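You operate a simulated robot arm through the tools that you are given. There is no shell and no other tool. Be economical: measure what you need, move in short steps, check, and stop when the job is done.

You are at the controls of a simulated two-armed robot. One attempt, no reset.

JOB
Pick up the jar marked "halfway" from the top of the sample bench with one hand, pass it to the other hand and put it on the wet side of the test bench. Set down upright: jar.

Only the result counts: the job must be done as asked and must still hold three seconds after the hand-in. Knocking over, shifting, dropping, spilling or breaking anything else fails it.

ROBOT AND FRAMES
Two 7-joint arms with two-finger parallel grippers on one trunk, on a base that drives. Base frame: it is fixed to the floor where the robot stands at the start and does not move with it; the origin is under the middle of the robot, x ahead of it, y to its left, z up. Readings come in mm, degrees, newtons and seconds.
The left shoulder is at the start at [70, 134, 1176], the right one opposite. With the tool pointing down near the work surface each hand reaches from about 100 to 640 mm from the robot's upright axis, wherever it stands, measured 20 degrees to its own side. Places, roughly: wet side of the test bench [-1100, -300, 900]. Payload 1.57 kg a hand.
The TCP of each hand is the grasp point between the finger pads, 30 mm short of the fingertips. In the tool frame z runs along the fingers and y along their closing line. Largest opening 80 mm; finger width 17, thickness 12; the body of the gripper, 40 by 82 mm, starts 80 mm behind the TCP.
Orientation is that of the tool frame in the base frame, as [roll, pitch, yaw] about the fixed x, y, z axes, in that order (R = Rz(yaw) Ry(pitch) Rx(roll)). With the fingers straight down and closing along the base's y, the tool's x points along the base's -x, its y along +y and its z along -z.

CONTROLS
- The arms move only by the tool send_rows. It takes "left_series", "right_series" or both (then of equal length, played together; a hand with none holds still); each is one flat list of numbers, 7 for each row, row after row: the turn, a rotation vector about the tool's x, y, z in units of 4 degrees (1.0 is 4 degrees), then the shift along the tool's x, y, z in units of 40 mm (1.0 is 40 mm), then the closure in counts, from 0 (fully open) to 255 (shut). In form: [wx, wy, wz, x, y, z, gripper, wx, wy, wz, x, y, z, gripper, ...]. A call has 1 to 20 rows; each row shifts and turns the commanded pose from where the row before left it, along the tool's axes as they then stand. A call with a number of a shift or a turn outside -1 to 1 is refused whole. A row lasts 0.2 s, in which the tool goes at most 50 mm and 8.6 degrees; a call with a longer step from one row to the next is refused whole, and so is a gripper value outside its range. A pose out of reach is approached as far as the arm can. The call stops where the force on the tool passes 40 N (or 10 N more than at its start, if that is more) or the arm is blocked; 0.2 s more then pass. Each finger travels about 153 mm/s and halts on what it meets, pressing with about 28 N; the grip force reading is that of the motor and also rises with nothing between the fingers. The clock runs only during rows and for 0.2 s after the last one: add rows that do not move to give the fingers time. The reply holds the time, the measured pose of the TCP, the force on the tool along the base axes, the opening and the grip force, in the units named above and with some noise, with the torque about the TCP (base axes, N m) and any sound that the robot's microphone picked up.
- Cameras (640 x 400 px; columns grow to the right, rows downward): "scene" is now at [128.7, 32.6, 1401.9]; the picture's right is [0.39, -0.92, 0.00], its down [-0.57, -0.24, -0.79] and it looks along [0.72, 0.31, -0.62] (base axes); focal length 254 px, centre (320, 200). "left" rides on the left gripper at [72, 7, -122] in its tool frame; the picture's right is [-0.09, 1.00, 0.00], its down [-0.84, -0.08, -0.54] and it looks along [-0.54, -0.05, 0.84] (tool axes); focal length 238 px, centre (320, 200). "right" rides on the right gripper at [72, -7, -122] in its tool frame; the picture's right is [0.09, 1.00, 0.00], its down [-0.84, 0.08, -0.54] and it looks along [-0.54, 0.05, 0.84] (tool axes); focal length 238 px, centre (320, 200). There is no depth. A picture from a camera that has moved, and an enlarged one, comes with that camera's place and axes in the base frame and with its lens.
- grab_frame(camera): a new picture of that camera. The clock stands still meanwhile.
- lift_body(by): slides the trunk up (or, below 0, down) by that many mm; the arms and the scene camera ride with it, the base frame stays. It gives what a move gives, with no picture.
- drive_base(legs): drives the robot by 1 to 6 legs, each [ahead, left, turn to the left] in mm, mm and degrees, along the robot's own axes; the way and the turn of a leg run together, so that a leg with both is an arc; at most 1500 mm and 180 degrees a leg. The arms and the cameras ride along, it lands a little off, and it stops where it bumps. It gives what a move gives.
- aim_head(pan, tilt): turns the head with the scene camera to pan (to the left, within 86 degrees either way) and tilt (down, from -29 to 69), counted from straight ahead of the robot. It gives what a move gives.
- zoom(camera, box): a new picture of the part [left, top, right, bottom] of that camera's present view, enlarged. The clock stands still meanwhile.
- close_job(): hands the job in; it is judged then, once.

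Go step by step. Nothing tells you exact positions but the pictures and the camera data: compare them with the known pose of the tool, close in by small moves and look again before you grip or let go. The budget is 120 turns and 88 pictures, counting those below and the enlarged ones. Unless the task says otherwise, let go and move clear before handing in, and close with one line.

The tools are called after "Request:" as a command line: name --argument value ..., lists and objects as JSON in quotes. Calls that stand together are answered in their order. send_rows: Moves the arms, as the interface text tells. Its arguments: {"type":"object","properties":{"left_series":{"type":"array"},"right_series":{"type":"array"}},"required":[]} The other tools are called the same way: lift_body (by) slides the trunk up or down; drive_base (legs) drives the base; aim_head (pan, tilt) turns the head that bears the scene camera; grab_frame (camera) takes a picture; zoom (camera, box) takes an enlarged picture of a part of a camera's view; close_job () hands the job in.

At the start:

```text
time: 0.0
left_position: [353.1, 407.7, 1113.1]
left_ee_rot: [180.0, 0.0, -180.0]
left_wrist_force: [0.0, -0.2, 0.0]
left_wrist_torque: [-0.01, 0.01, 0.01]
left_opening: 80.2
left_grasp_force: 0.1
right_position: [413.7, 57.0, 1182.8]
right_ee_rot: [-179.9, -0.1, -179.9]
right_wrist_force: [0.2, 1.1, -0.5]
right_wrist_torque: [0.01, 0.01, 0.02]
right_opening: 80.2
right_grasp_force: 0.0
trunk travel left (down, up): [-750.0, 190.0]
robot x, y, heading: [-2.4, -0.9, -0.1]
head pan, tilt: [23.0, 38.1]
```

scene: 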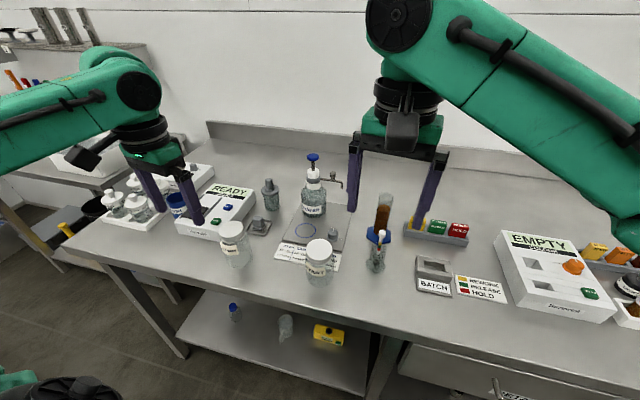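
right: 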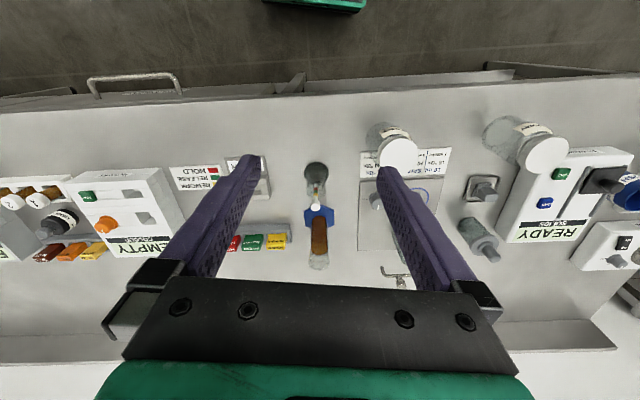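
left: 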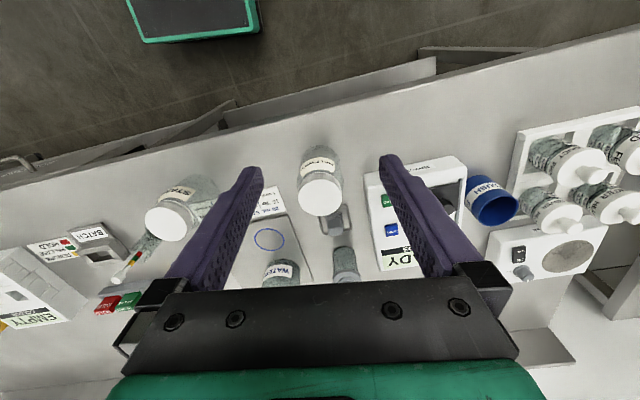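

I see two white-capped jars near the front edge of the bench; I need to read their labels, so I zoom in, and read the note too.

Request:
zoom --camera "scene" --box '[200, 190, 360, 290]'

Request:
zoom --camera "left" --box '[140, 130, 380, 280]'

```text
4.00 times, centred on (280, 240) of scene
camera zoom: at [128.7, 32.6, 1401.9], right [0.39, -0.92, 0.0], down [-0.57, -0.24, -0.79], along [0.72, 0.31, -0.62], focal length 1016 px, centre (480, 40)
```

zoom: 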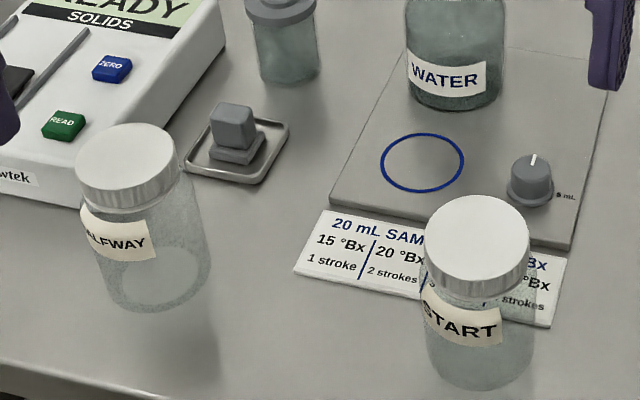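

```text
2.67 times, centred on (260, 205) of left
camera zoom: at [280.1, 414.5, 1234.1], right [0.09, 1.0, 0.0], down [0.84, -0.08, 0.54], along [0.54, -0.05, -0.84], focal length 636 px, centre (480, 187)
```

zoom: 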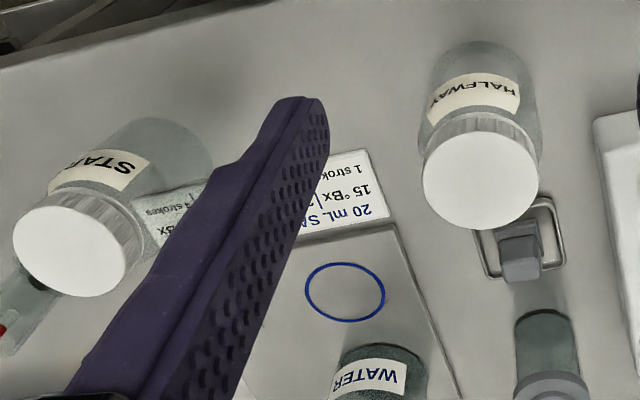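

The HALFWAY jar is the left one: its cap top is at about (443, 399, 971) and it is about 66 mm wide. I bring the open left hand above it and look again.

Request:
send_rows --left_series '[0, 0, 0, -0.45, -0.045, 0.3, 0, 0, 0, 0, -0.45, -0.045, 0.3, 0, 0, 0, 0, -0.45, -0.045, 0.3, 0, 0, 0, 0, -0.45, -0.045, 0.3, 0, 0, 0, 0, -0.45, -0.045, 0.3, 0]'

Request:
grab_frame --camera "left"

Request:
zoom --camera "scene" --box '[120, 130, 360, 280]'

```text
time: 1.2
left_position: [444.4, 398.1, 1052.0]
left_ee_rot: [-179.9, 0.0, 179.9]
left_wrist_force: [0.6, -0.4, 0.0]
left_wrist_torque: [0.01, 0.03, 0.02]
left_opening: 80.0
left_grasp_force: 0.0
right_position: [416.1, 56.5, 1182.2]
right_ee_rot: [179.9, 0.0, 180.0]
right_wrist_force: [-0.7, 0.2, 0.1]
right_wrist_torque: [0.01, 0.0, -0.01]
right_opening: 80.0
right_grasp_force: 0.0
trunk travel left (down, up): [-750.0, 190.0]
robot x, y, heading: [1.6, 0.5, 0.2]
head pan, tilt: [23.0, 38.1]
```

```text
82 pictures are left
camera left: at [371.6, 405.4, 1173.4], right [0.09, 1.0, 0.0], down [0.84, -0.08, 0.54], along [0.54, -0.05, -0.84], focal length 238 px, centre (320, 200)
```

left: 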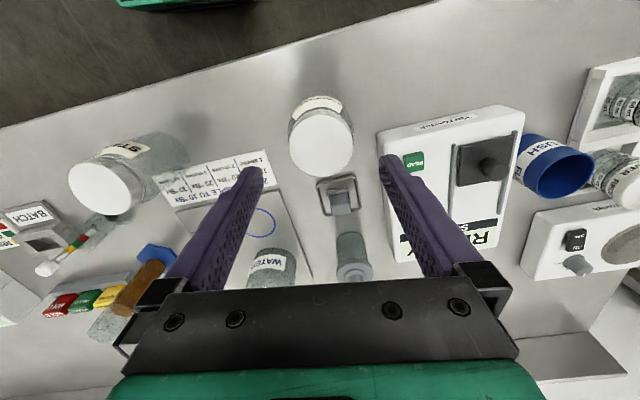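

```text
2.67 times, centred on (240, 205) of scene
camera zoom: at [130.2, 32.4, 1401.7], right [0.39, -0.92, 0.0], down [-0.57, -0.24, -0.79], along [0.72, 0.31, -0.62], focal length 678 px, centre (533, 187)
```

zoom: 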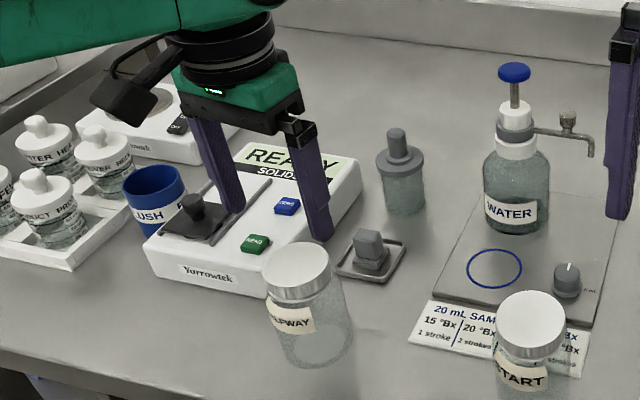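

The jar cap is centred at about (441, 400), matching the hand within a few mm, and the READY box stays clear of the finger. I descend around the body of the jar and check before closing.

Request:
send_rows --left_series '[0, 0, 0, 0.04, 0.02, 0.5, 0, 0, 0, 0, 0.04, 0.02, 0.5, 0, 0, 0, 0, 0, 0, 0.5, 0, 0, 0, 0, 0, 0, 0.5, 0, 0, 0, 0, 0, 0, 0.5, 0, 0, 0, 0, 0, 0, 0.45, 0]'

Request:
grab_frame --camera "left"

Request:
zoom --camera "scene" --box '[120, 150, 360, 300]'

```text
time: 2.6
left_position: [440.6, 400.1, 934.3]
left_ee_rot: [180.0, 0.0, 179.9]
left_wrist_force: [0.7, 0.4, -0.3]
left_wrist_torque: [-0.01, -0.01, 0.0]
left_opening: 80.3
left_grasp_force: 0.1
right_position: [414.1, 56.8, 1182.1]
right_ee_rot: [-180.0, 0.0, -179.9]
right_wrist_force: [0.3, 0.5, 1.1]
right_wrist_torque: [0.0, 0.06, 0.0]
right_opening: 80.0
right_grasp_force: 0.0
trunk travel left (down, up): [-750.0, 190.0]
robot x, y, heading: [2.3, -1.9, 0.1]
head pan, tilt: [23.0, 38.1]
```

```text
80 pictures are left
camera left: at [367.2, 407.1, 1055.6], right [0.09, 1.0, 0.0], down [0.84, -0.08, 0.54], along [0.54, -0.05, -0.84], focal length 238 px, centre (320, 200)
```

left: 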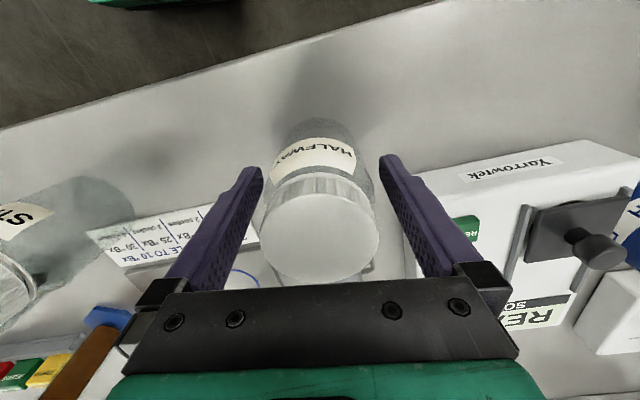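

```text
2.67 times, centred on (240, 225) of scene
camera zoom: at [129.1, 32.7, 1401.9], right [0.39, -0.92, 0.0], down [-0.57, -0.24, -0.79], along [0.72, 0.31, -0.62], focal length 678 px, centre (533, 133)
```

zoom: 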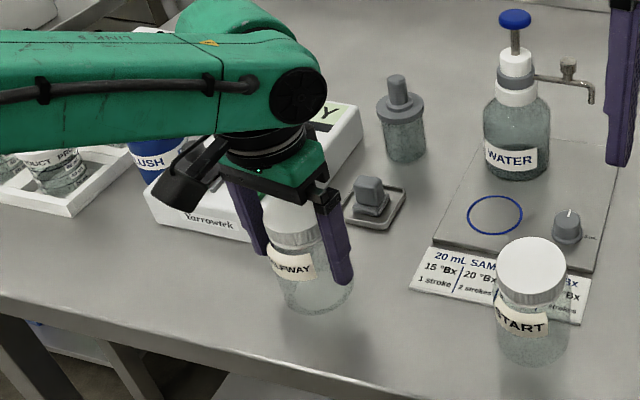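

The jar sits between the fingers with clearance. I close the gripper on it.

Request:
send_rows --left_series '[0, 0, 0, 0, 0, 0, 255, 0, 0, 0, 0, 0, 0, 255, 0, 0, 0, 0, 0, 0, 255]'

```text
time: 3.4
left_position: [439.2, 400.8, 933.8]
left_ee_rot: [-180.0, 0.0, 180.0]
left_wrist_force: [0.0, 0.0, 0.1]
left_wrist_torque: [0.0, 0.05, -0.02]
left_opening: 66.7
left_grasp_force: 28.3
right_position: [414.1, 57.2, 1183.0]
right_ee_rot: [180.0, 0.0, 179.9]
right_wrist_force: [0.1, -1.0, -0.1]
right_wrist_torque: [0.01, -0.01, -0.02]
right_opening: 80.1
right_grasp_force: 0.2
trunk travel left (down, up): [-750.0, 190.0]
robot x, y, heading: [-4.2, 0.1, 0.2]
head pan, tilt: [23.0, 38.1]
```

The body is gripped at 66.7 mm. I lift it 250 mm straight up.

Request:
send_rows --left_series '[0, 0, 0, 0, 0, -0.3, 255, 0, 0, 0, 0, 0, -0.6, 255, 0, 0, 0, 0, 0, -0.9, 255, 0, 0, 0, 0, 0, -0.9, 255, 0, 0, 0, 0, 0, -0.9, 255, 0, 0, 0, 0, 0, -0.9, 255, 0, 0, 0, 0, 0, -0.9, 255, 0, 0, 0, 0, 0, -0.6, 255, 0, 0, 0, 0, 0, -0.3, 255]'

Request:
grab_frame --camera "scene"

```text
time: 5.4
left_position: [439.1, 400.9, 1187.8]
left_ee_rot: [180.0, 0.1, 180.0]
left_wrist_force: [0.1, 0.8, -2.2]
left_wrist_torque: [0.01, 0.01, -0.01]
left_opening: 66.7
left_grasp_force: 28.1
right_position: [414.5, 57.1, 1183.4]
right_ee_rot: [180.0, 0.1, -179.9]
right_wrist_force: [-0.3, 0.3, -0.9]
right_wrist_torque: [-0.04, -0.01, -0.06]
right_opening: 80.1
right_grasp_force: 0.0
trunk travel left (down, up): [-750.0, 190.0]
robot x, y, heading: [-2.5, 0.9, -0.2]
head pan, tilt: [23.0, 38.1]
```

```text
78 pictures are left
camera scene: at [129.0, 32.6, 1401.8], right [0.39, -0.92, 0.0], down [-0.57, -0.24, -0.79], along [0.72, 0.31, -0.62], focal length 254 px, centre (320, 200)
```

scene: 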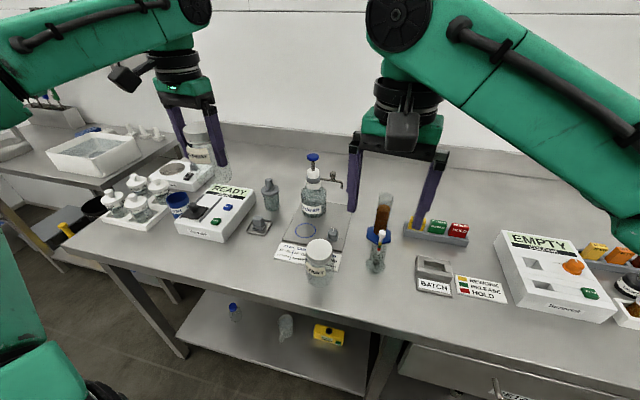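

The jar is lifted cleanly. I back the robot off 200 mm from the bench and look to the right rear and left rear.

Request:
drive_base --legs '[[-200, 0, 0]]'

Request:
aim_head --pan -86 --tilt 25

Request:
grab_frame --camera "scene"

Request:
aim_head --pan 86 --tilt 25

Request:
grab_frame --camera "scene"

```text
time: 7.0
left_position: [243.4, 400.1, 1185.9]
left_ee_rot: [179.9, -0.2, 179.8]
left_wrist_force: [-0.2, -0.7, -1.3]
left_wrist_torque: [0.01, 0.05, 0.01]
left_opening: 66.6
left_grasp_force: 27.7
right_position: [216.7, 55.6, 1183.0]
right_ee_rot: [179.9, -0.1, 179.8]
right_wrist_force: [0.4, -0.5, -0.4]
right_wrist_torque: [-0.02, 0.05, -0.02]
right_opening: 79.9
right_grasp_force: 0.0
trunk travel left (down, up): [-750.0, 190.0]
robot x, y, heading: [-199.3, -5.6, 0.1]
head pan, tilt: [23.0, 38.1]
```

```text
time: 8.9
left_position: [240.6, 400.1, 1186.1]
left_ee_rot: [-180.0, 0.1, 180.0]
left_wrist_force: [-0.3, 0.3, -1.3]
left_wrist_torque: [0.04, 0.02, 0.0]
left_opening: 66.5
left_grasp_force: 27.7
right_position: [215.6, 56.2, 1183.1]
right_ee_rot: [179.9, 0.1, 179.9]
right_wrist_force: [0.0, -0.2, -0.8]
right_wrist_torque: [0.01, -0.01, -0.01]
right_opening: 80.0
right_grasp_force: 0.1
trunk travel left (down, up): [-750.0, 190.0]
robot x, y, heading: [-200.9, -2.6, 0.0]
head pan, tilt: [-85.9, 25.0]
```

```text
77 pictures are left
camera scene: at [-144.1, -92.7, 1422.4], right [-1.0, -0.07, 0.0], down [-0.03, 0.42, -0.91], along [0.06, -0.9, -0.42], focal length 254 px, centre (320, 200)
```

scene: 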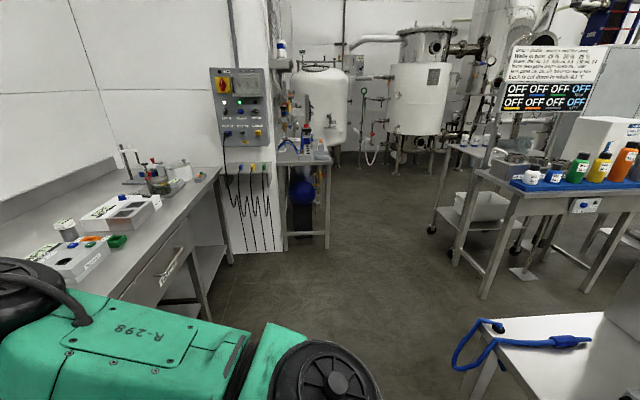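

```text
time: 11.5
left_position: [240.1, 400.3, 1186.5]
left_ee_rot: [-180.0, 0.0, 179.9]
left_wrist_force: [0.5, 0.1, -1.8]
left_wrist_torque: [-0.02, 0.01, -0.03]
left_opening: 66.4
left_grasp_force: 27.9
right_position: [213.3, 57.1, 1182.8]
right_ee_rot: [180.0, 0.0, 179.8]
right_wrist_force: [1.1, -0.2, 0.0]
right_wrist_torque: [-0.05, -0.04, 0.01]
right_opening: 80.1
right_grasp_force: 0.0
trunk travel left (down, up): [-750.0, 190.0]
robot x, y, heading: [-198.9, 0.1, -0.2]
head pan, tilt: [85.9, 25.0]
```

```text
76 pictures are left
camera scene: at [-143.8, 91.1, 1422.3], right [1.0, -0.07, 0.0], down [-0.03, -0.42, -0.91], along [0.07, 0.9, -0.42], focal length 254 px, centre (320, 200)
```

scene: 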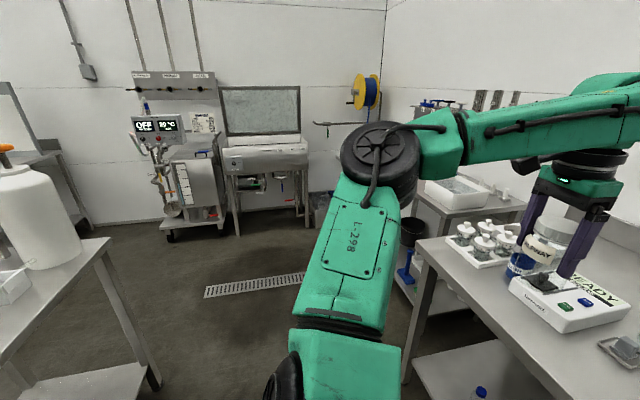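

The test bench is behind the robot and the jar is held well. I do the handover here: first I move the right hand aside to y ≈ -150 and turn it to point left (+y) with its camera on top.

Request:
send_rows --right_series '[0, 0, 0, 0, -0.65, 0, 0, 0, 0, 0, 0, -0.65, 0, 0, 0, 0, 0, 0, -0.65, 0, 0, 0, 0, 0, 0, -0.65, 0, 0, 0, 0, 0, 0, -0.65, 0, 0, 0, 0, 0, 0, -0.65, 0, 0, 0, 0, 0, 0, -0.65, 0, 0, 0, 0, 0, 0, -0.65, 0, 0]'

Request:
send_rows --right_series '[-0.866, 0.866, 0.866, 0, 0, 0, 0, -0.866, 0.866, 0.866, 0, 0, 0, 0, -0.866, 0.866, 0.866, 0, 0, 0, 0, -0.866, 0.866, 0.866, 0, 0, 0, 0, -0.866, 0.866, 0.866, 0, 0, 0, 0, -0.866, 0.866, 0.866, 0, 0, 0, 0, -0.866, 0.866, 0.866, 0, 0, 0, 0, -0.866, 0.866, 0.866, 0, 0, 0, 0, -0.866, 0.866, 0.866, 0, 0, 0, 0, -0.866, 0.866, 0.866, 0, 0, 0, 0, -0.866, 0.866, 0.866, 0, 0, 0, 0, -0.866, 0.866, 0.866, 0, 0, 0, 0, -0.866, 0.866, 0.866, 0, 0, 0, 0, -0.866, 0.866, 0.866, 0, 0, 0, 0, -0.866, 0.866, 0.866, 0, 0, 0, 0, -0.866, 0.866, 0.866, 0, 0, 0, 0, -0.866, 0.866, 0.866, 0, 0, 0, 0, -0.866, 0.866, 0.866, 0, 0, 0, 0, -0.866, 0.866, 0.866, 0, 0, 0, 0, -0.866, 0.866, 0.866, 0, 0, 0, 0]'

Request:
aim_head --pan 0 --tilt 45

Request:
grab_frame --camera "scene"

```text
time: 13.3
left_position: [239.1, 398.8, 1187.1]
left_ee_rot: [179.8, 0.0, 180.0]
left_wrist_force: [-0.1, 0.0, -1.3]
left_wrist_torque: [0.04, 0.07, 0.02]
left_opening: 66.4
left_grasp_force: 28.0
right_position: [215.6, -152.8, 1184.2]
right_ee_rot: [-180.0, 0.0, 180.0]
right_wrist_force: [0.4, -0.1, 1.0]
right_wrist_torque: [0.02, -0.01, 0.02]
right_opening: 80.0
right_grasp_force: 0.1
trunk travel left (down, up): [-750.0, 190.0]
robot x, y, heading: [-199.1, 0.4, -0.0]
head pan, tilt: [85.9, 25.0]
```

```text
time: 17.5
left_position: [240.3, 400.7, 1186.9]
left_ee_rot: [180.0, -0.1, 179.9]
left_wrist_force: [0.2, -0.1, -0.6]
left_wrist_torque: [0.01, 0.03, -0.01]
left_opening: 66.3
left_grasp_force: 28.4
right_position: [212.0, -152.2, 1183.4]
right_ee_rot: [133.6, -89.9, 136.2]
right_wrist_force: [0.1, 0.2, 0.3]
right_wrist_torque: [0.02, 0.01, 0.0]
right_opening: 80.0
right_grasp_force: 0.0
trunk travel left (down, up): [-750.0, 190.0]
robot x, y, heading: [-199.1, -2.3, -0.2]
head pan, tilt: [85.9, 25.0]
```

```text
time: 19.1
left_position: [240.2, 399.8, 1186.3]
left_ee_rot: [-179.9, 0.0, 179.9]
left_wrist_force: [0.2, 1.3, -0.5]
left_wrist_torque: [0.05, 0.03, 0.02]
left_opening: 66.5
left_grasp_force: 28.0
right_position: [213.6, -152.9, 1183.2]
right_ee_rot: [139.4, -89.8, 130.6]
right_wrist_force: [-0.6, -0.1, 0.2]
right_wrist_torque: [0.02, 0.0, 0.02]
right_opening: 80.0
right_grasp_force: 0.1
trunk travel left (down, up): [-750.0, 190.0]
robot x, y, heading: [-199.5, -0.7, 0.0]
head pan, tilt: [0.0, 45.0]
```

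```text
75 pictures are left
camera scene: at [-69.3, -0.9, 1391.7], right [0.0, -1.0, 0.0], down [-0.71, 0.0, -0.71], along [0.71, 0.0, -0.71], focal length 254 px, centre (320, 200)
```

scene: 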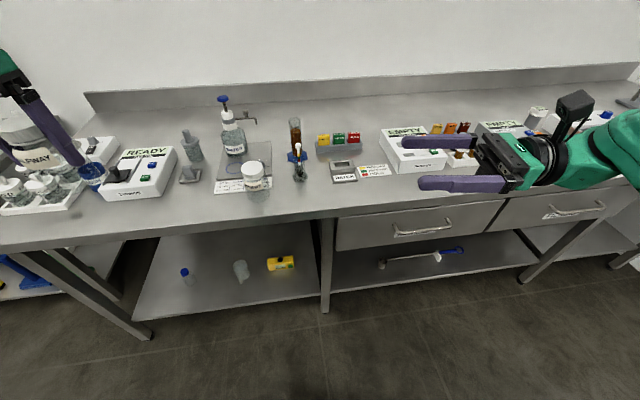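

The right hand is horizontal. Now I tilt it 20° downward and bring the left hand with the jar to about (213, 120).

Request:
send_rows --left_series '[0, 0, 0, 0.067, -0.3, 0, 255, 0, 0, 0, 0.067, -0.7, 0, 255, 0, 0, 0, 0.067, -0.8, 0, 255, 0, 0, 0, 0.067, -0.8, 0, 255, 0, 0, 0, 0.067, -0.8, 0, 255, 0, 0, 0, 0.067, -0.8, 0, 255, 0, 0, 0, 0.067, -0.8, 0, 255, 0, 0, 0, 0.067, -0.8, 0, 255, 0, 0, 0, 0.067, -0.7, 0, 255, 0, 0, 0, 0.067, -0.5, 0, 255]' --right_series '[0, -0.5, 0, 0, 0, 0, 0, 0, -0.5, 0, 0, 0, 0, 0, 0, -0.5, 0, 0, 0, 0, 0, 0, -0.5, 0, 0, 0, 0, 0, 0, -0.5, 0, 0, 0, 0, 0, 0, -0.5, 0, 0, 0, 0, 0, 0, -0.5, 0, 0, 0, 0, 0, 0, -0.5, 0, 0, 0, 0, 0, 0, -0.5, 0, 0, 0, 0, 0, 0, -0.5, 0, 0, 0, 0, 0]'

Request:
grab_frame --camera "scene"

Request:
grab_frame --camera "right"

```text
time: 21.3
left_position: [211.9, 120.9, 1186.2]
left_ee_rot: [180.0, 0.0, -180.0]
left_wrist_force: [-0.4, -0.7, -1.9]
left_wrist_torque: [-0.01, 0.01, -0.06]
left_opening: 66.0
left_grasp_force: 28.0
right_position: [215.6, -151.9, 1184.1]
right_ee_rot: [179.9, -69.8, 90.1]
right_wrist_force: [0.8, -0.4, -0.3]
right_wrist_torque: [0.02, -0.04, 0.01]
right_opening: 80.0
right_grasp_force: 0.0
trunk travel left (down, up): [-750.0, 190.0]
robot x, y, heading: [-202.0, -2.8, -0.2]
head pan, tilt: [0.0, 45.0]
```

```text
74 pictures are left
camera scene: at [-68.7, -1.3, 1391.7], right [0.0, -1.0, 0.0], down [-0.71, 0.0, -0.71], along [0.71, 0.0, -0.71], focal length 254 px, centre (320, 200)
```

scene: 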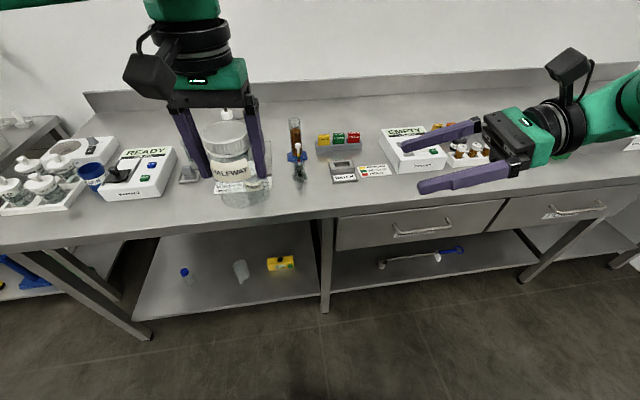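

```text
73 pictures are left
camera right: at [207.5, -241.6, 1293.1], right [1.0, 0.03, 0.09], down [0.08, -0.8, -0.6], along [0.05, 0.6, -0.8], focal length 238 px, centre (320, 200)
```

right: 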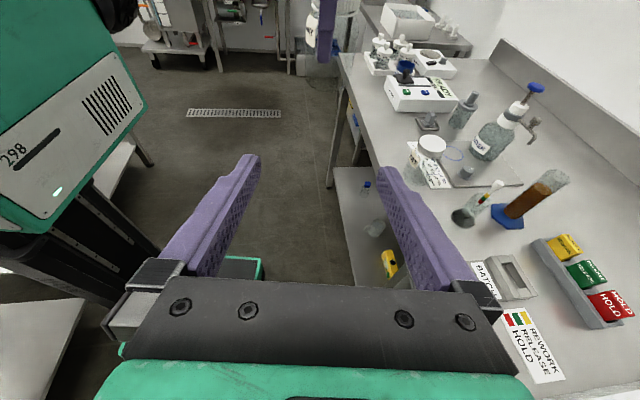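

Aligned in x. I bring the right hand level to the start of its tilted approach, about 120 mm short of the jar.

Request:
send_rows --right_series '[0, 0, 0, 0.227, 0, 0.624, 0, 0, 0, 0, 0.227, 0, 0.624, 0, 0, 0, 0, 0.227, 0, 0.624, 0, 0, 0, 0, 0.227, 0, 0.624, 0, 0, 0, 0, 0.227, 0, 0.624, 0, 0, 0, 0, 0.227, 0, 0.624, 0]'

Request:
grab_frame --camera "scene"

Request:
grab_frame --camera "right"

```text
time: 22.7
left_position: [214.0, 121.3, 1186.1]
left_ee_rot: [-180.0, 0.0, 179.9]
left_wrist_force: [1.0, 0.1, -1.0]
left_wrist_torque: [-0.03, 0.06, 0.01]
left_opening: 66.2
left_grasp_force: 27.8
right_position: [214.8, 8.9, 1182.4]
right_ee_rot: [179.9, -69.9, 90.2]
right_wrist_force: [0.5, 0.3, 0.5]
right_wrist_torque: [-0.03, 0.02, 0.02]
right_opening: 79.9
right_grasp_force: 0.1
trunk travel left (down, up): [-750.0, 190.0]
robot x, y, heading: [-198.2, 0.2, -0.0]
head pan, tilt: [0.0, 45.0]
```

```text
72 pictures are left
camera scene: at [-68.9, 0.0, 1391.7], right [0.0, -1.0, 0.0], down [-0.71, 0.0, -0.71], along [0.71, 0.0, -0.71], focal length 254 px, centre (320, 200)
```

scene: 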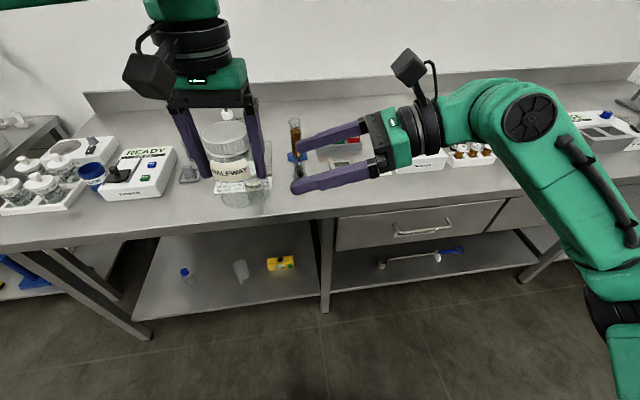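

```text
71 pictures are left
camera right: at [207.5, -80.8, 1292.7], right [1.0, 0.03, 0.09], down [0.08, -0.8, -0.6], along [0.05, 0.6, -0.8], focal length 238 px, centre (320, 200)
```

right: 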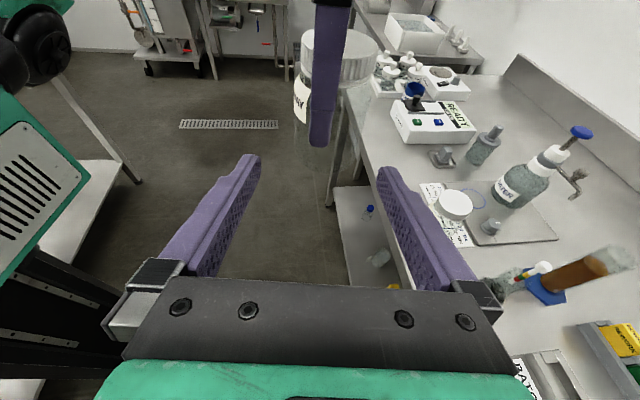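

Aligned. I approach along the tilted tool axis by 119 mm so that the right fingers straddle the lower jar body, then check.

Request:
send_rows --right_series '[0, 0, 0, 0, 0, 0.5, 0, 0, 0, 0, 0, 0, 0.5, 0, 0, 0, 0, 0, 0, 0.5, 0, 0, 0, 0, 0, 0, 0.5, 0, 0, 0, 0, 0, 0, 0.5, 0, 0, 0, 0, 0, 0, 0.48, 0]'

Request:
zoom --camera "scene" --box '[140, 80, 380, 230]'

Request:
grab_frame --camera "right"

```text
time: 24.1
left_position: [212.5, 121.1, 1185.9]
left_ee_rot: [-179.9, -0.1, 179.9]
left_wrist_force: [-6.2, 2.0, -1.9]
left_wrist_torque: [0.07, 0.22, 0.11]
left_opening: 65.7
left_grasp_force: 27.9
right_position: [214.5, 120.7, 1142.1]
right_ee_rot: [179.7, -69.8, 90.3]
right_wrist_force: [5.6, -2.3, 1.1]
right_wrist_torque: [0.02, 0.01, -0.14]
right_opening: 80.0
right_grasp_force: 0.1
trunk travel left (down, up): [-750.0, 190.0]
robot x, y, heading: [-194.7, 2.7, -0.0]
head pan, tilt: [0.0, 45.0]
```

```text
2.67 times, centred on (260, 155) of scene
camera zoom: at [-69.1, -0.4, 1391.7], right [0.0, -1.0, 0.0], down [-0.71, 0.0, -0.71], along [0.71, 0.0, -0.71], focal length 678 px, centre (480, 320)
```

zoom: 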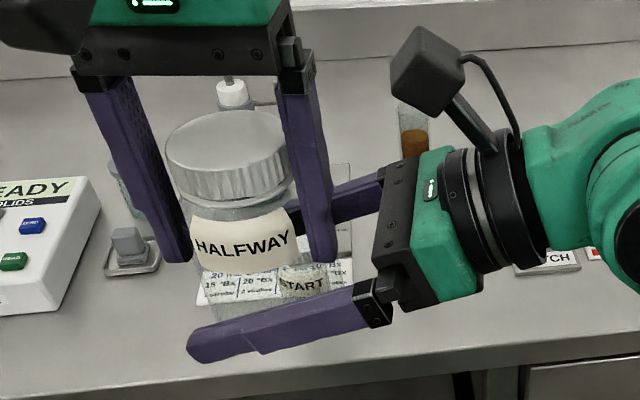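

```text
69 pictures are left
camera right: at [207.4, 30.5, 1252.1], right [1.0, 0.03, 0.09], down [0.08, -0.8, -0.6], along [0.05, 0.6, -0.8], focal length 238 px, centre (320, 200)
```

right: 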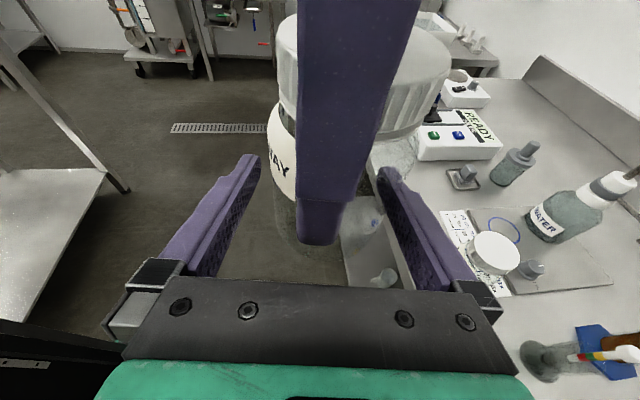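

There is a light 6 N sideways contact: the jar is a few mm farther in +x than the right hand's centre. I shift the right hand +5 mm in x to relieve it.

Request:
send_rows --right_series '[0, 0, 0, 0, 0.06, 0, 0, 0, 0, 0, 0, 0.06, 0, 0]'

```text
time: 24.7
left_position: [213.9, 120.6, 1185.5]
left_ee_rot: [180.0, 0.0, 179.9]
left_wrist_force: [1.0, -0.2, -0.7]
left_wrist_torque: [0.03, 0.04, 0.0]
left_opening: 65.5
left_grasp_force: 28.4
right_position: [218.9, 121.0, 1141.3]
right_ee_rot: [179.8, -69.9, 90.2]
right_wrist_force: [-0.8, -0.4, -0.3]
right_wrist_torque: [0.0, -0.03, -0.01]
right_opening: 80.0
right_grasp_force: 0.0
trunk travel left (down, up): [-750.0, 190.0]
robot x, y, heading: [-198.9, -0.2, -0.2]
head pan, tilt: [0.0, 45.0]
```

The contact is gone. I nudge 2 mm more and close the right hand.

Request:
send_rows --right_series '[0, 0, 0, 0, 0.05, 0, 0, 0, 0, 0, 0, 0, 0, 255, 0, 0, 0, 0, 0, 0, 255, 0, 0, 0, 0, 0, 0, 255, 0, 0, 0, 0, 0, 0, 255]'

Request:
zoom --camera "scene" --box '[140, 80, 380, 230]'

```text
time: 25.9
left_position: [214.1, 121.4, 1187.0]
left_ee_rot: [180.0, 0.0, 179.8]
left_wrist_force: [-3.9, -2.8, -0.6]
left_wrist_torque: [-0.04, -0.09, 0.08]
left_opening: 65.3
left_grasp_force: 27.6
right_position: [221.0, 119.1, 1142.4]
right_ee_rot: [179.9, -69.9, 90.1]
right_wrist_force: [4.3, 3.5, 0.1]
right_wrist_torque: [-0.09, 0.28, -0.12]
right_opening: 66.1
right_grasp_force: 27.5
trunk travel left (down, up): [-750.0, 190.0]
robot x, y, heading: [-201.1, 0.7, -0.4]
head pan, tilt: [0.0, 45.0]
```

```text
2.67 times, centred on (260, 155) of scene
camera zoom: at [-69.2, -1.1, 1391.7], right [0.0, -1.0, 0.0], down [-0.71, 0.0, -0.71], along [0.71, 0.0, -0.71], focal length 678 px, centre (480, 320)
```

zoom: 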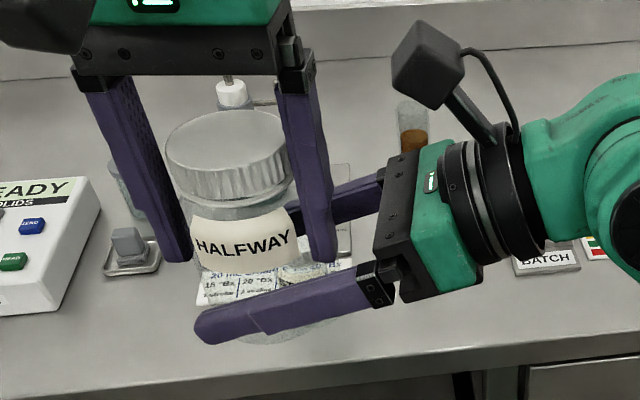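

The right hand grips the jar (66.1 mm). I open the left hand and see that the jar stays.

Request:
send_rows --left_series '[0, 0, 0, 0, 0, 0, 0, 0, 0, 0, 0, 0, 0, 0, 0, 0, 0, 0, 0, 0, 0]'

Request:
zoom --camera "scene" --box '[140, 80, 380, 230]'

```text
time: 26.7
left_position: [212.0, 120.2, 1185.5]
left_ee_rot: [-179.9, 0.0, 179.9]
left_wrist_force: [0.0, -0.2, 0.3]
left_wrist_torque: [0.01, -0.03, 0.0]
left_opening: 80.0
left_grasp_force: 0.1
right_position: [221.4, 120.4, 1142.5]
right_ee_rot: [179.8, -69.8, 90.2]
right_wrist_force: [0.2, 0.2, 0.4]
right_wrist_torque: [0.01, -0.02, 0.0]
right_opening: 66.2
right_grasp_force: 27.2
trunk travel left (down, up): [-750.0, 190.0]
robot x, y, heading: [-200.4, 0.2, 0.1]
head pan, tilt: [0.0, 45.0]
```

```text
2.67 times, centred on (260, 155) of scene
camera zoom: at [-69.2, -1.1, 1391.7], right [0.0, -1.0, 0.0], down [-0.71, 0.0, -0.71], along [0.71, 0.0, -0.71], focal length 678 px, centre (480, 320)
```

zoom: 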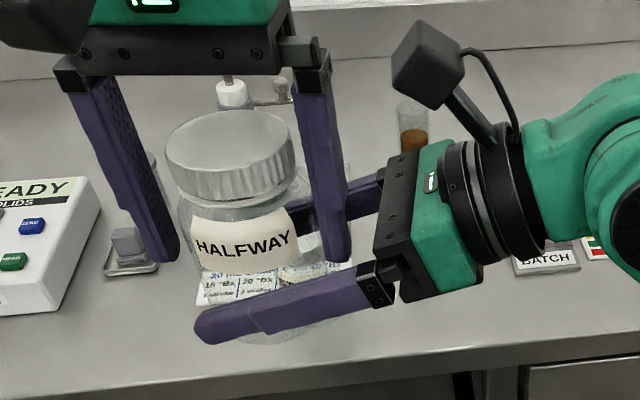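

The jar stays put. I raise the left hand straight up off it, then move it to the left.

Request:
send_rows --left_series '[0, 0, 0, 0, 0, -0.4, 0, 0, 0, 0, 0, 0, -0.7, 0, 0, 0, 0, 0, 0, -0.7, 0, 0, 0, 0, 0, 0, -0.7, 0, 0, 0, 0, 0, 0, -0.7, 0, 0, 0, 0, 0, 0, -0.3, 0, 0, 0, 0, 0, 0.8, 0, 0, 0, 0, 0, 0, 0.8, 0, 0, 0, 0, 0, 0, 0.8, 0, 0, 0, 0, 0, 0, 0.8, 0, 0, 0, 0, 0, 0, 0.8, 0, 0, 0, 0, 0, 0, 0.8, 0, 0]'

Request:
grab_frame --camera "scene"

```text
time: 29.3
left_position: [187.8, 335.2, 1294.6]
left_ee_rot: [-179.9, -0.1, 179.8]
left_wrist_force: [-0.7, 0.8, 0.3]
left_wrist_torque: [-0.03, 0.02, -0.01]
left_opening: 79.9
left_grasp_force: 0.0
left hand out of reach, approached as far as the arm can: row 4, 5, 6
right_position: [221.3, 119.5, 1141.0]
right_ee_rot: [179.9, -69.7, 90.3]
right_wrist_force: [-0.1, 0.2, -0.2]
right_wrist_torque: [0.0, -0.01, -0.02]
right_opening: 65.9
right_grasp_force: 28.0
trunk travel left (down, up): [-750.0, 190.0]
robot x, y, heading: [-199.4, -0.7, 0.1]
head pan, tilt: [0.0, 45.0]
```

```text
66 pictures are left
camera scene: at [-69.1, 0.0, 1391.7], right [0.0, -1.0, 0.0], down [-0.71, 0.0, -0.71], along [0.71, 0.0, -0.71], focal length 254 px, centre (320, 200)
```

scene: 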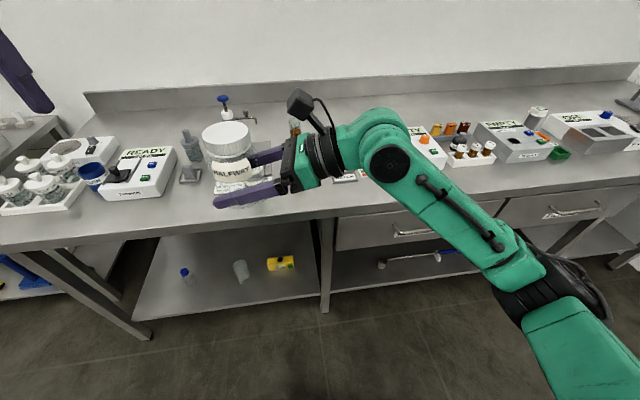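

The right hand holds the jar alone. I raise the trunk 100 mm for clearance, turn the robot 90° left and look at the test bench.

Request:
lift_body --by 100

Request:
drive_base --legs '[[0, 0, 90]]'

Request:
aim_head --pan 75 --tilt 30

Request:
grab_frame --camera "scene"

```text
time: 30.6
left_position: [189.0, 334.8, 1395.0]
left_ee_rot: [-179.9, 0.1, 179.9]
left_wrist_force: [-0.3, 0.7, 0.1]
left_wrist_torque: [0.02, -0.02, 0.0]
left_opening: 80.1
left_grasp_force: 0.0
right_position: [222.1, 119.5, 1241.9]
right_ee_rot: [179.8, -70.0, 90.3]
right_wrist_force: [1.0, -0.2, -0.4]
right_wrist_torque: [0.0, -0.02, -0.01]
right_opening: 66.0
right_grasp_force: 27.6
trunk travel left (down, up): [-850.0, 90.0]
robot x, y, heading: [-199.1, 1.9, 0.2]
head pan, tilt: [0.0, 45.0]
```

```text
time: 34.8
left_position: [-533.2, 389.9, 1394.6]
left_ee_rot: [-180.0, 0.0, -90.2]
left_wrist_force: [0.5, -0.7, 1.1]
left_wrist_torque: [0.0, 0.02, 0.0]
left_opening: 80.0
left_grasp_force: 0.1
right_position: [-318.8, 421.6, 1241.8]
right_ee_rot: [179.8, -69.9, 179.9]
right_wrist_force: [0.0, 0.4, -1.9]
right_wrist_torque: [0.01, 0.02, 0.0]
right_opening: 65.6
right_grasp_force: 27.9
trunk travel left (down, up): [-850.0, 90.0]
robot x, y, heading: [-198.1, -0.9, 89.7]
head pan, tilt: [0.0, 45.0]
```

```text
time: 36.3
left_position: [-533.5, 389.7, 1395.1]
left_ee_rot: [180.0, 0.1, -90.2]
left_wrist_force: [-0.7, -0.5, 0.3]
left_wrist_torque: [0.01, -0.03, 0.01]
left_opening: 80.2
left_grasp_force: 0.0
right_position: [-318.5, 420.3, 1241.3]
right_ee_rot: [179.8, -69.9, -179.9]
right_wrist_force: [0.2, -0.1, -2.4]
right_wrist_torque: [-0.02, -0.03, 0.02]
right_opening: 66.0
right_grasp_force: 28.0
trunk travel left (down, up): [-850.0, 90.0]
robot x, y, heading: [-199.5, -1.3, 89.8]
head pan, tilt: [75.0, 30.0]
```

```text
65 pictures are left
camera scene: at [-288.2, 73.3, 1514.3], right [0.26, 0.96, 0.0], down [0.48, -0.13, -0.87], along [-0.84, 0.23, -0.5], focal length 254 px, centre (320, 200)
```

scene: 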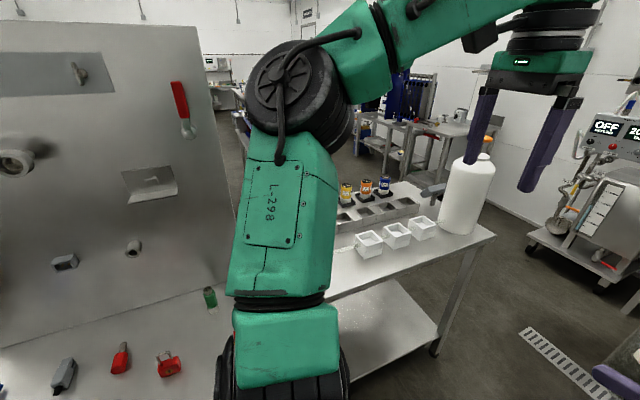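

A tall upright panel stands on the test bench around x ≈ -900, so the wet side may be behind it. I turn further left to look at it squarely.

Request:
drive_base --legs '[[0, 0, 90]]'

Request:
aim_head --pan 0 --tilt 25

Request:
grab_frame --camera "scene"

```text
time: 40.5
left_position: [-588.7, -333.2, 1395.2]
left_ee_rot: [-180.0, 0.0, -0.2]
left_wrist_force: [0.1, 0.4, 0.1]
left_wrist_torque: [0.02, -0.01, 0.0]
left_opening: 79.8
left_grasp_force: 0.1
right_position: [-622.4, -118.5, 1242.2]
right_ee_rot: [179.8, -69.9, -89.8]
right_wrist_force: [-0.7, 0.9, -1.1]
right_wrist_torque: [0.0, -0.01, -0.02]
right_opening: 65.5
right_grasp_force: 28.2
trunk travel left (down, up): [-850.0, 90.0]
robot x, y, heading: [-197.6, 0.2, 180.0]
head pan, tilt: [75.0, 30.0]
```

```text
time: 42.0
left_position: [-589.3, -335.0, 1394.1]
left_ee_rot: [-179.9, 0.1, -0.1]
left_wrist_force: [-0.8, 0.6, -0.6]
left_wrist_torque: [-0.01, 0.04, 0.03]
left_opening: 80.0
left_grasp_force: 0.1
right_position: [-620.1, -118.7, 1242.2]
right_ee_rot: [179.8, -69.9, -89.9]
right_wrist_force: [0.3, -0.9, -1.6]
right_wrist_torque: [0.01, -0.03, -0.01]
right_opening: 65.9
right_grasp_force: 27.9
trunk travel left (down, up): [-850.0, 90.0]
robot x, y, heading: [-199.5, -1.8, 179.6]
head pan, tilt: [0.0, 25.0]
```

```text
64 pictures are left
camera scene: at [-343.5, -0.8, 1522.3], right [0.0, 1.0, 0.0], down [0.42, 0.0, -0.91], along [-0.91, 0.0, -0.42], focal length 254 px, centre (320, 200)
```

scene: 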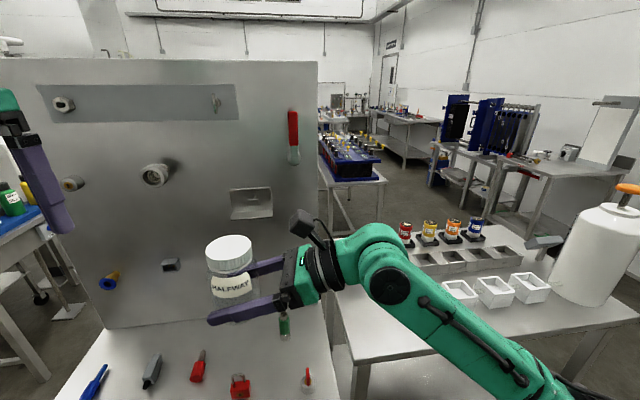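

The panel has fittings, tools lie in front of it, and there is a second table on the right. I zoom in on these to find dry/wet marks.

Request:
zoom --camera "scene" --box '[30, 220, 350, 400]'

Request:
zoom --camera "scene" --box '[320, 180, 640, 380]'

Request:
aim_head --pan 45 --tilt 30

Request:
grab_frame --camera "scene"

```text
2.00 times, centred on (190, 310) of scene
camera zoom: at [-343.5, -0.8, 1522.3], right [0.0, 1.0, 0.0], down [0.42, 0.0, -0.91], along [-0.91, 0.0, -0.42], focal length 508 px, centre (580, -20)
```

zoom: 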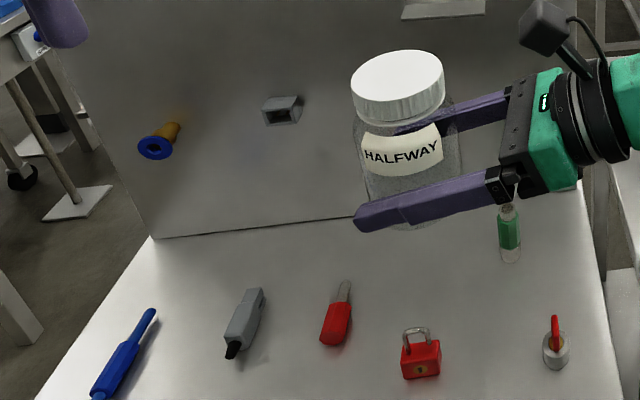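

```text
2.00 times, centred on (480, 280) of scene
camera zoom: at [-343.5, -0.8, 1522.3], right [0.0, 1.0, 0.0], down [0.42, 0.0, -0.91], along [-0.91, 0.0, -0.42], focal length 508 px, centre (0, 40)
```

zoom: 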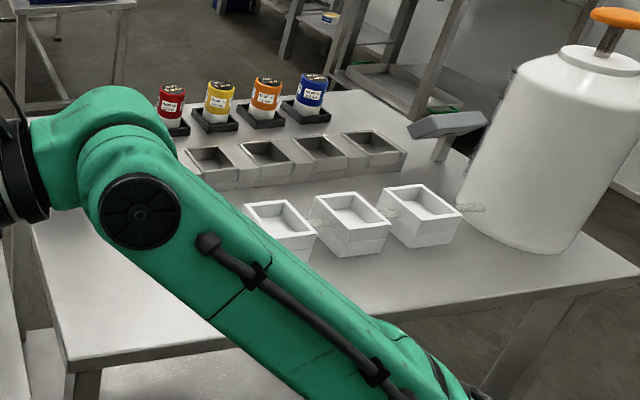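

```text
time: 43.1
left_position: [-588.9, -333.6, 1395.4]
left_ee_rot: [179.9, -0.1, -0.2]
left_wrist_force: [-0.9, -0.6, 0.3]
left_wrist_torque: [0.02, 0.02, 0.01]
left_opening: 79.9
left_grasp_force: 0.0
right_position: [-620.7, -118.1, 1241.8]
right_ee_rot: [179.7, -70.0, -89.9]
right_wrist_force: [0.9, 0.5, -1.5]
right_wrist_torque: [-0.01, 0.03, -0.03]
right_opening: 65.5
right_grasp_force: 28.2
trunk travel left (down, up): [-850.0, 90.0]
robot x, y, heading: [-199.7, 1.5, 180.0]
head pan, tilt: [45.0, 30.0]
```

```text
61 pictures are left
camera scene: at [-315.6, -64.6, 1514.4], right [-0.7, 0.71, 0.0], down [0.36, 0.35, -0.87], along [-0.61, -0.61, -0.5], focal length 254 px, centre (320, 200)
```

scene: 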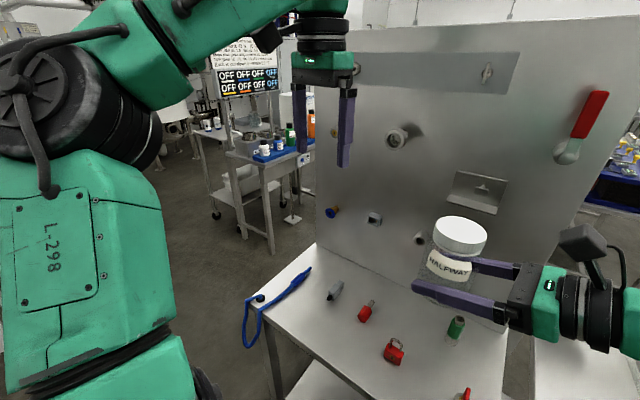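

The panel is a bulkhead; the given wet-side place (-1100, -300) lies behind it. I turn toward -y to check the way around the left end of the test bench.

Request:
drive_base --legs '[[0, 0, 90]]'

Request:
aim_head --pan 0 --tilt 25

Request:
grab_frame --camera "scene"

Request:
aim_head --pan -50 --tilt 25

Request:
grab_frame --camera "scene"

```text
time: 47.3
left_position: [132.2, -390.2, 1394.6]
left_ee_rot: [-180.0, 0.0, 89.7]
left_wrist_force: [-0.7, 0.4, 0.5]
left_wrist_torque: [-0.04, 0.05, -0.03]
left_opening: 80.2
left_grasp_force: 0.0
right_position: [-81.5, -421.1, 1241.8]
right_ee_rot: [179.7, -70.0, 0.0]
right_wrist_force: [-0.6, -0.1, -2.1]
right_wrist_torque: [0.02, 0.01, 0.01]
right_opening: 65.5
right_grasp_force: 27.7
trunk travel left (down, up): [-850.0, 90.0]
robot x, y, heading: [-202.4, -1.4, -90.2]
head pan, tilt: [45.0, 30.0]
```

```text
time: 48.5
left_position: [132.8, -389.9, 1395.3]
left_ee_rot: [-180.0, -0.1, 89.7]
left_wrist_force: [-0.3, -0.1, -0.4]
left_wrist_torque: [0.01, 0.0, 0.01]
left_opening: 79.7
left_grasp_force: 0.0
right_position: [-81.9, -421.6, 1242.1]
right_ee_rot: [179.8, -69.8, 0.0]
right_wrist_force: [0.6, 0.4, -0.4]
right_wrist_torque: [0.05, 0.01, 0.01]
right_opening: 65.5
right_grasp_force: 28.0
trunk travel left (down, up): [-850.0, 90.0]
robot x, y, heading: [-198.4, 3.4, -90.3]
head pan, tilt: [0.0, 25.0]
```

```text
60 pictures are left
camera scene: at [-201.5, -143.5, 1522.3], right [-1.0, 0.0, 0.0], down [0.0, 0.42, -0.91], along [0.0, -0.91, -0.42], focal length 254 px, centre (320, 200)
```

scene: 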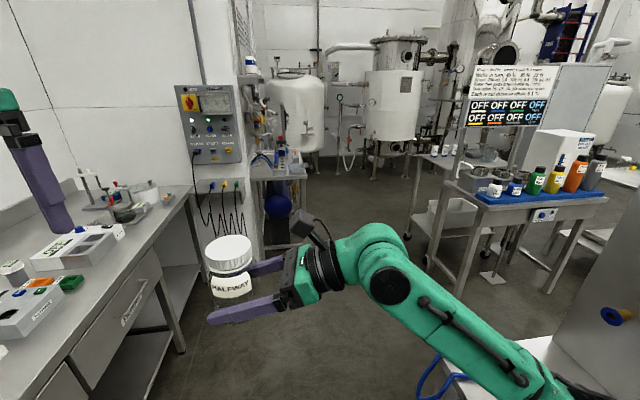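

```text
time: 49.6
left_position: [133.4, -389.5, 1395.4]
left_ee_rot: [180.0, 0.0, 89.6]
left_wrist_force: [0.5, -0.8, 0.2]
left_wrist_torque: [-0.02, 0.01, 0.01]
left_opening: 80.0
left_grasp_force: 0.1
right_position: [-81.7, -421.1, 1241.6]
right_ee_rot: [179.9, -70.0, 0.1]
right_wrist_force: [-0.3, -0.6, -2.1]
right_wrist_torque: [0.0, -0.02, -0.01]
right_opening: 65.5
right_grasp_force: 28.3
trunk travel left (down, up): [-850.0, 90.0]
robot x, y, heading: [-200.6, 0.1, -90.3]
head pan, tilt: [-50.0, 25.0]
```

```text
59 pictures are left
camera scene: at [-271.9, -110.4, 1522.3], right [-0.64, 0.77, 0.0], down [0.32, 0.27, -0.91], along [-0.7, -0.58, -0.42], focal length 254 px, centre (320, 200)
```

scene: 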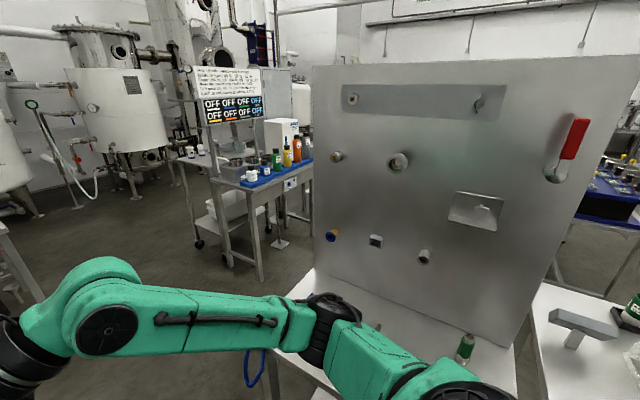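

The corridor along -y is clear. I drive ahead 1150 mm, then look around the corner.

Request:
drive_base --legs '[[1150, 0, 0]]'

Request:
aim_head --pan -86 --tilt 25

Request:
grab_frame --camera "scene"

```text
time: 55.5
left_position: [127.4, -1547.7, 1395.2]
left_ee_rot: [180.0, 0.0, 89.6]
left_wrist_force: [0.2, 0.5, 0.3]
left_wrist_torque: [-0.04, 0.02, -0.02]
left_opening: 80.1
left_grasp_force: 0.1
right_position: [-88.4, -1578.9, 1243.3]
right_ee_rot: [179.6, -69.9, 0.0]
right_wrist_force: [0.5, 0.3, -0.7]
right_wrist_torque: [0.0, -0.01, -0.01]
right_opening: 65.2
right_grasp_force: 27.7
trunk travel left (down, up): [-850.0, 90.0]
robot x, y, heading: [-202.8, -1158.4, -90.3]
head pan, tilt: [-50.0, 25.0]
```

```text
time: 56.5
left_position: [127.2, -1548.2, 1395.1]
left_ee_rot: [-179.9, 0.0, 89.6]
left_wrist_force: [1.0, 0.2, 0.2]
left_wrist_torque: [0.01, 0.0, 0.02]
left_opening: 80.0
left_grasp_force: 0.0
right_position: [-89.2, -1578.9, 1241.9]
right_ee_rot: [179.8, -70.0, -0.2]
right_wrist_force: [-0.9, -0.6, -1.2]
right_wrist_torque: [0.0, 0.0, -0.02]
right_opening: 65.6
right_grasp_force: 27.6
trunk travel left (down, up): [-850.0, 90.0]
robot x, y, heading: [-205.3, -1157.4, -90.3]
head pan, tilt: [-85.9, 25.0]
```

```text
58 pictures are left
camera scene: at [-299.5, -1216.2, 1522.3], right [-0.07, 1.0, 0.0], down [0.42, 0.03, -0.91], along [-0.9, -0.06, -0.42], focal length 254 px, centre (320, 200)
```

scene: 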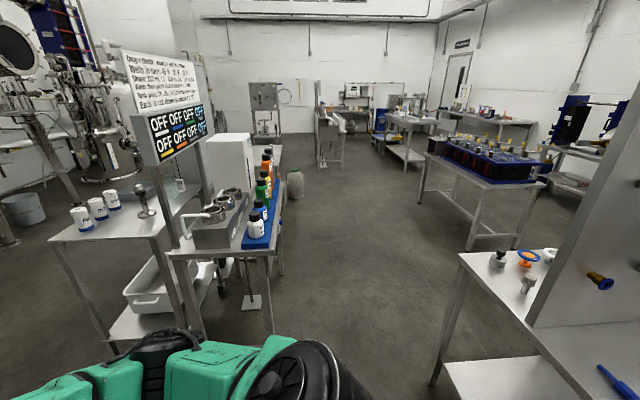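

Behind the panel the bench carries some fittings, i.e. the wet side. I zoom there.

Request:
zoom --camera "scene" --box '[420, 210, 640, 348]'

```text
2.90 times, centred on (530, 279) of scene
camera zoom: at [-299.5, -1216.2, 1522.3], right [-0.07, 1.0, 0.0], down [0.42, 0.03, -0.91], along [-0.9, -0.06, -0.42], focal length 737 px, centre (-289, -29)
```

zoom: 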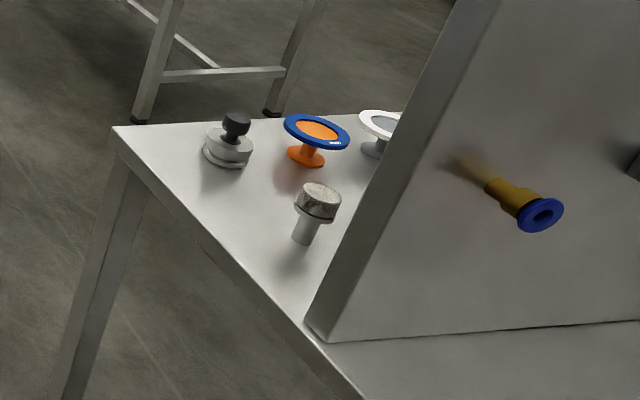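

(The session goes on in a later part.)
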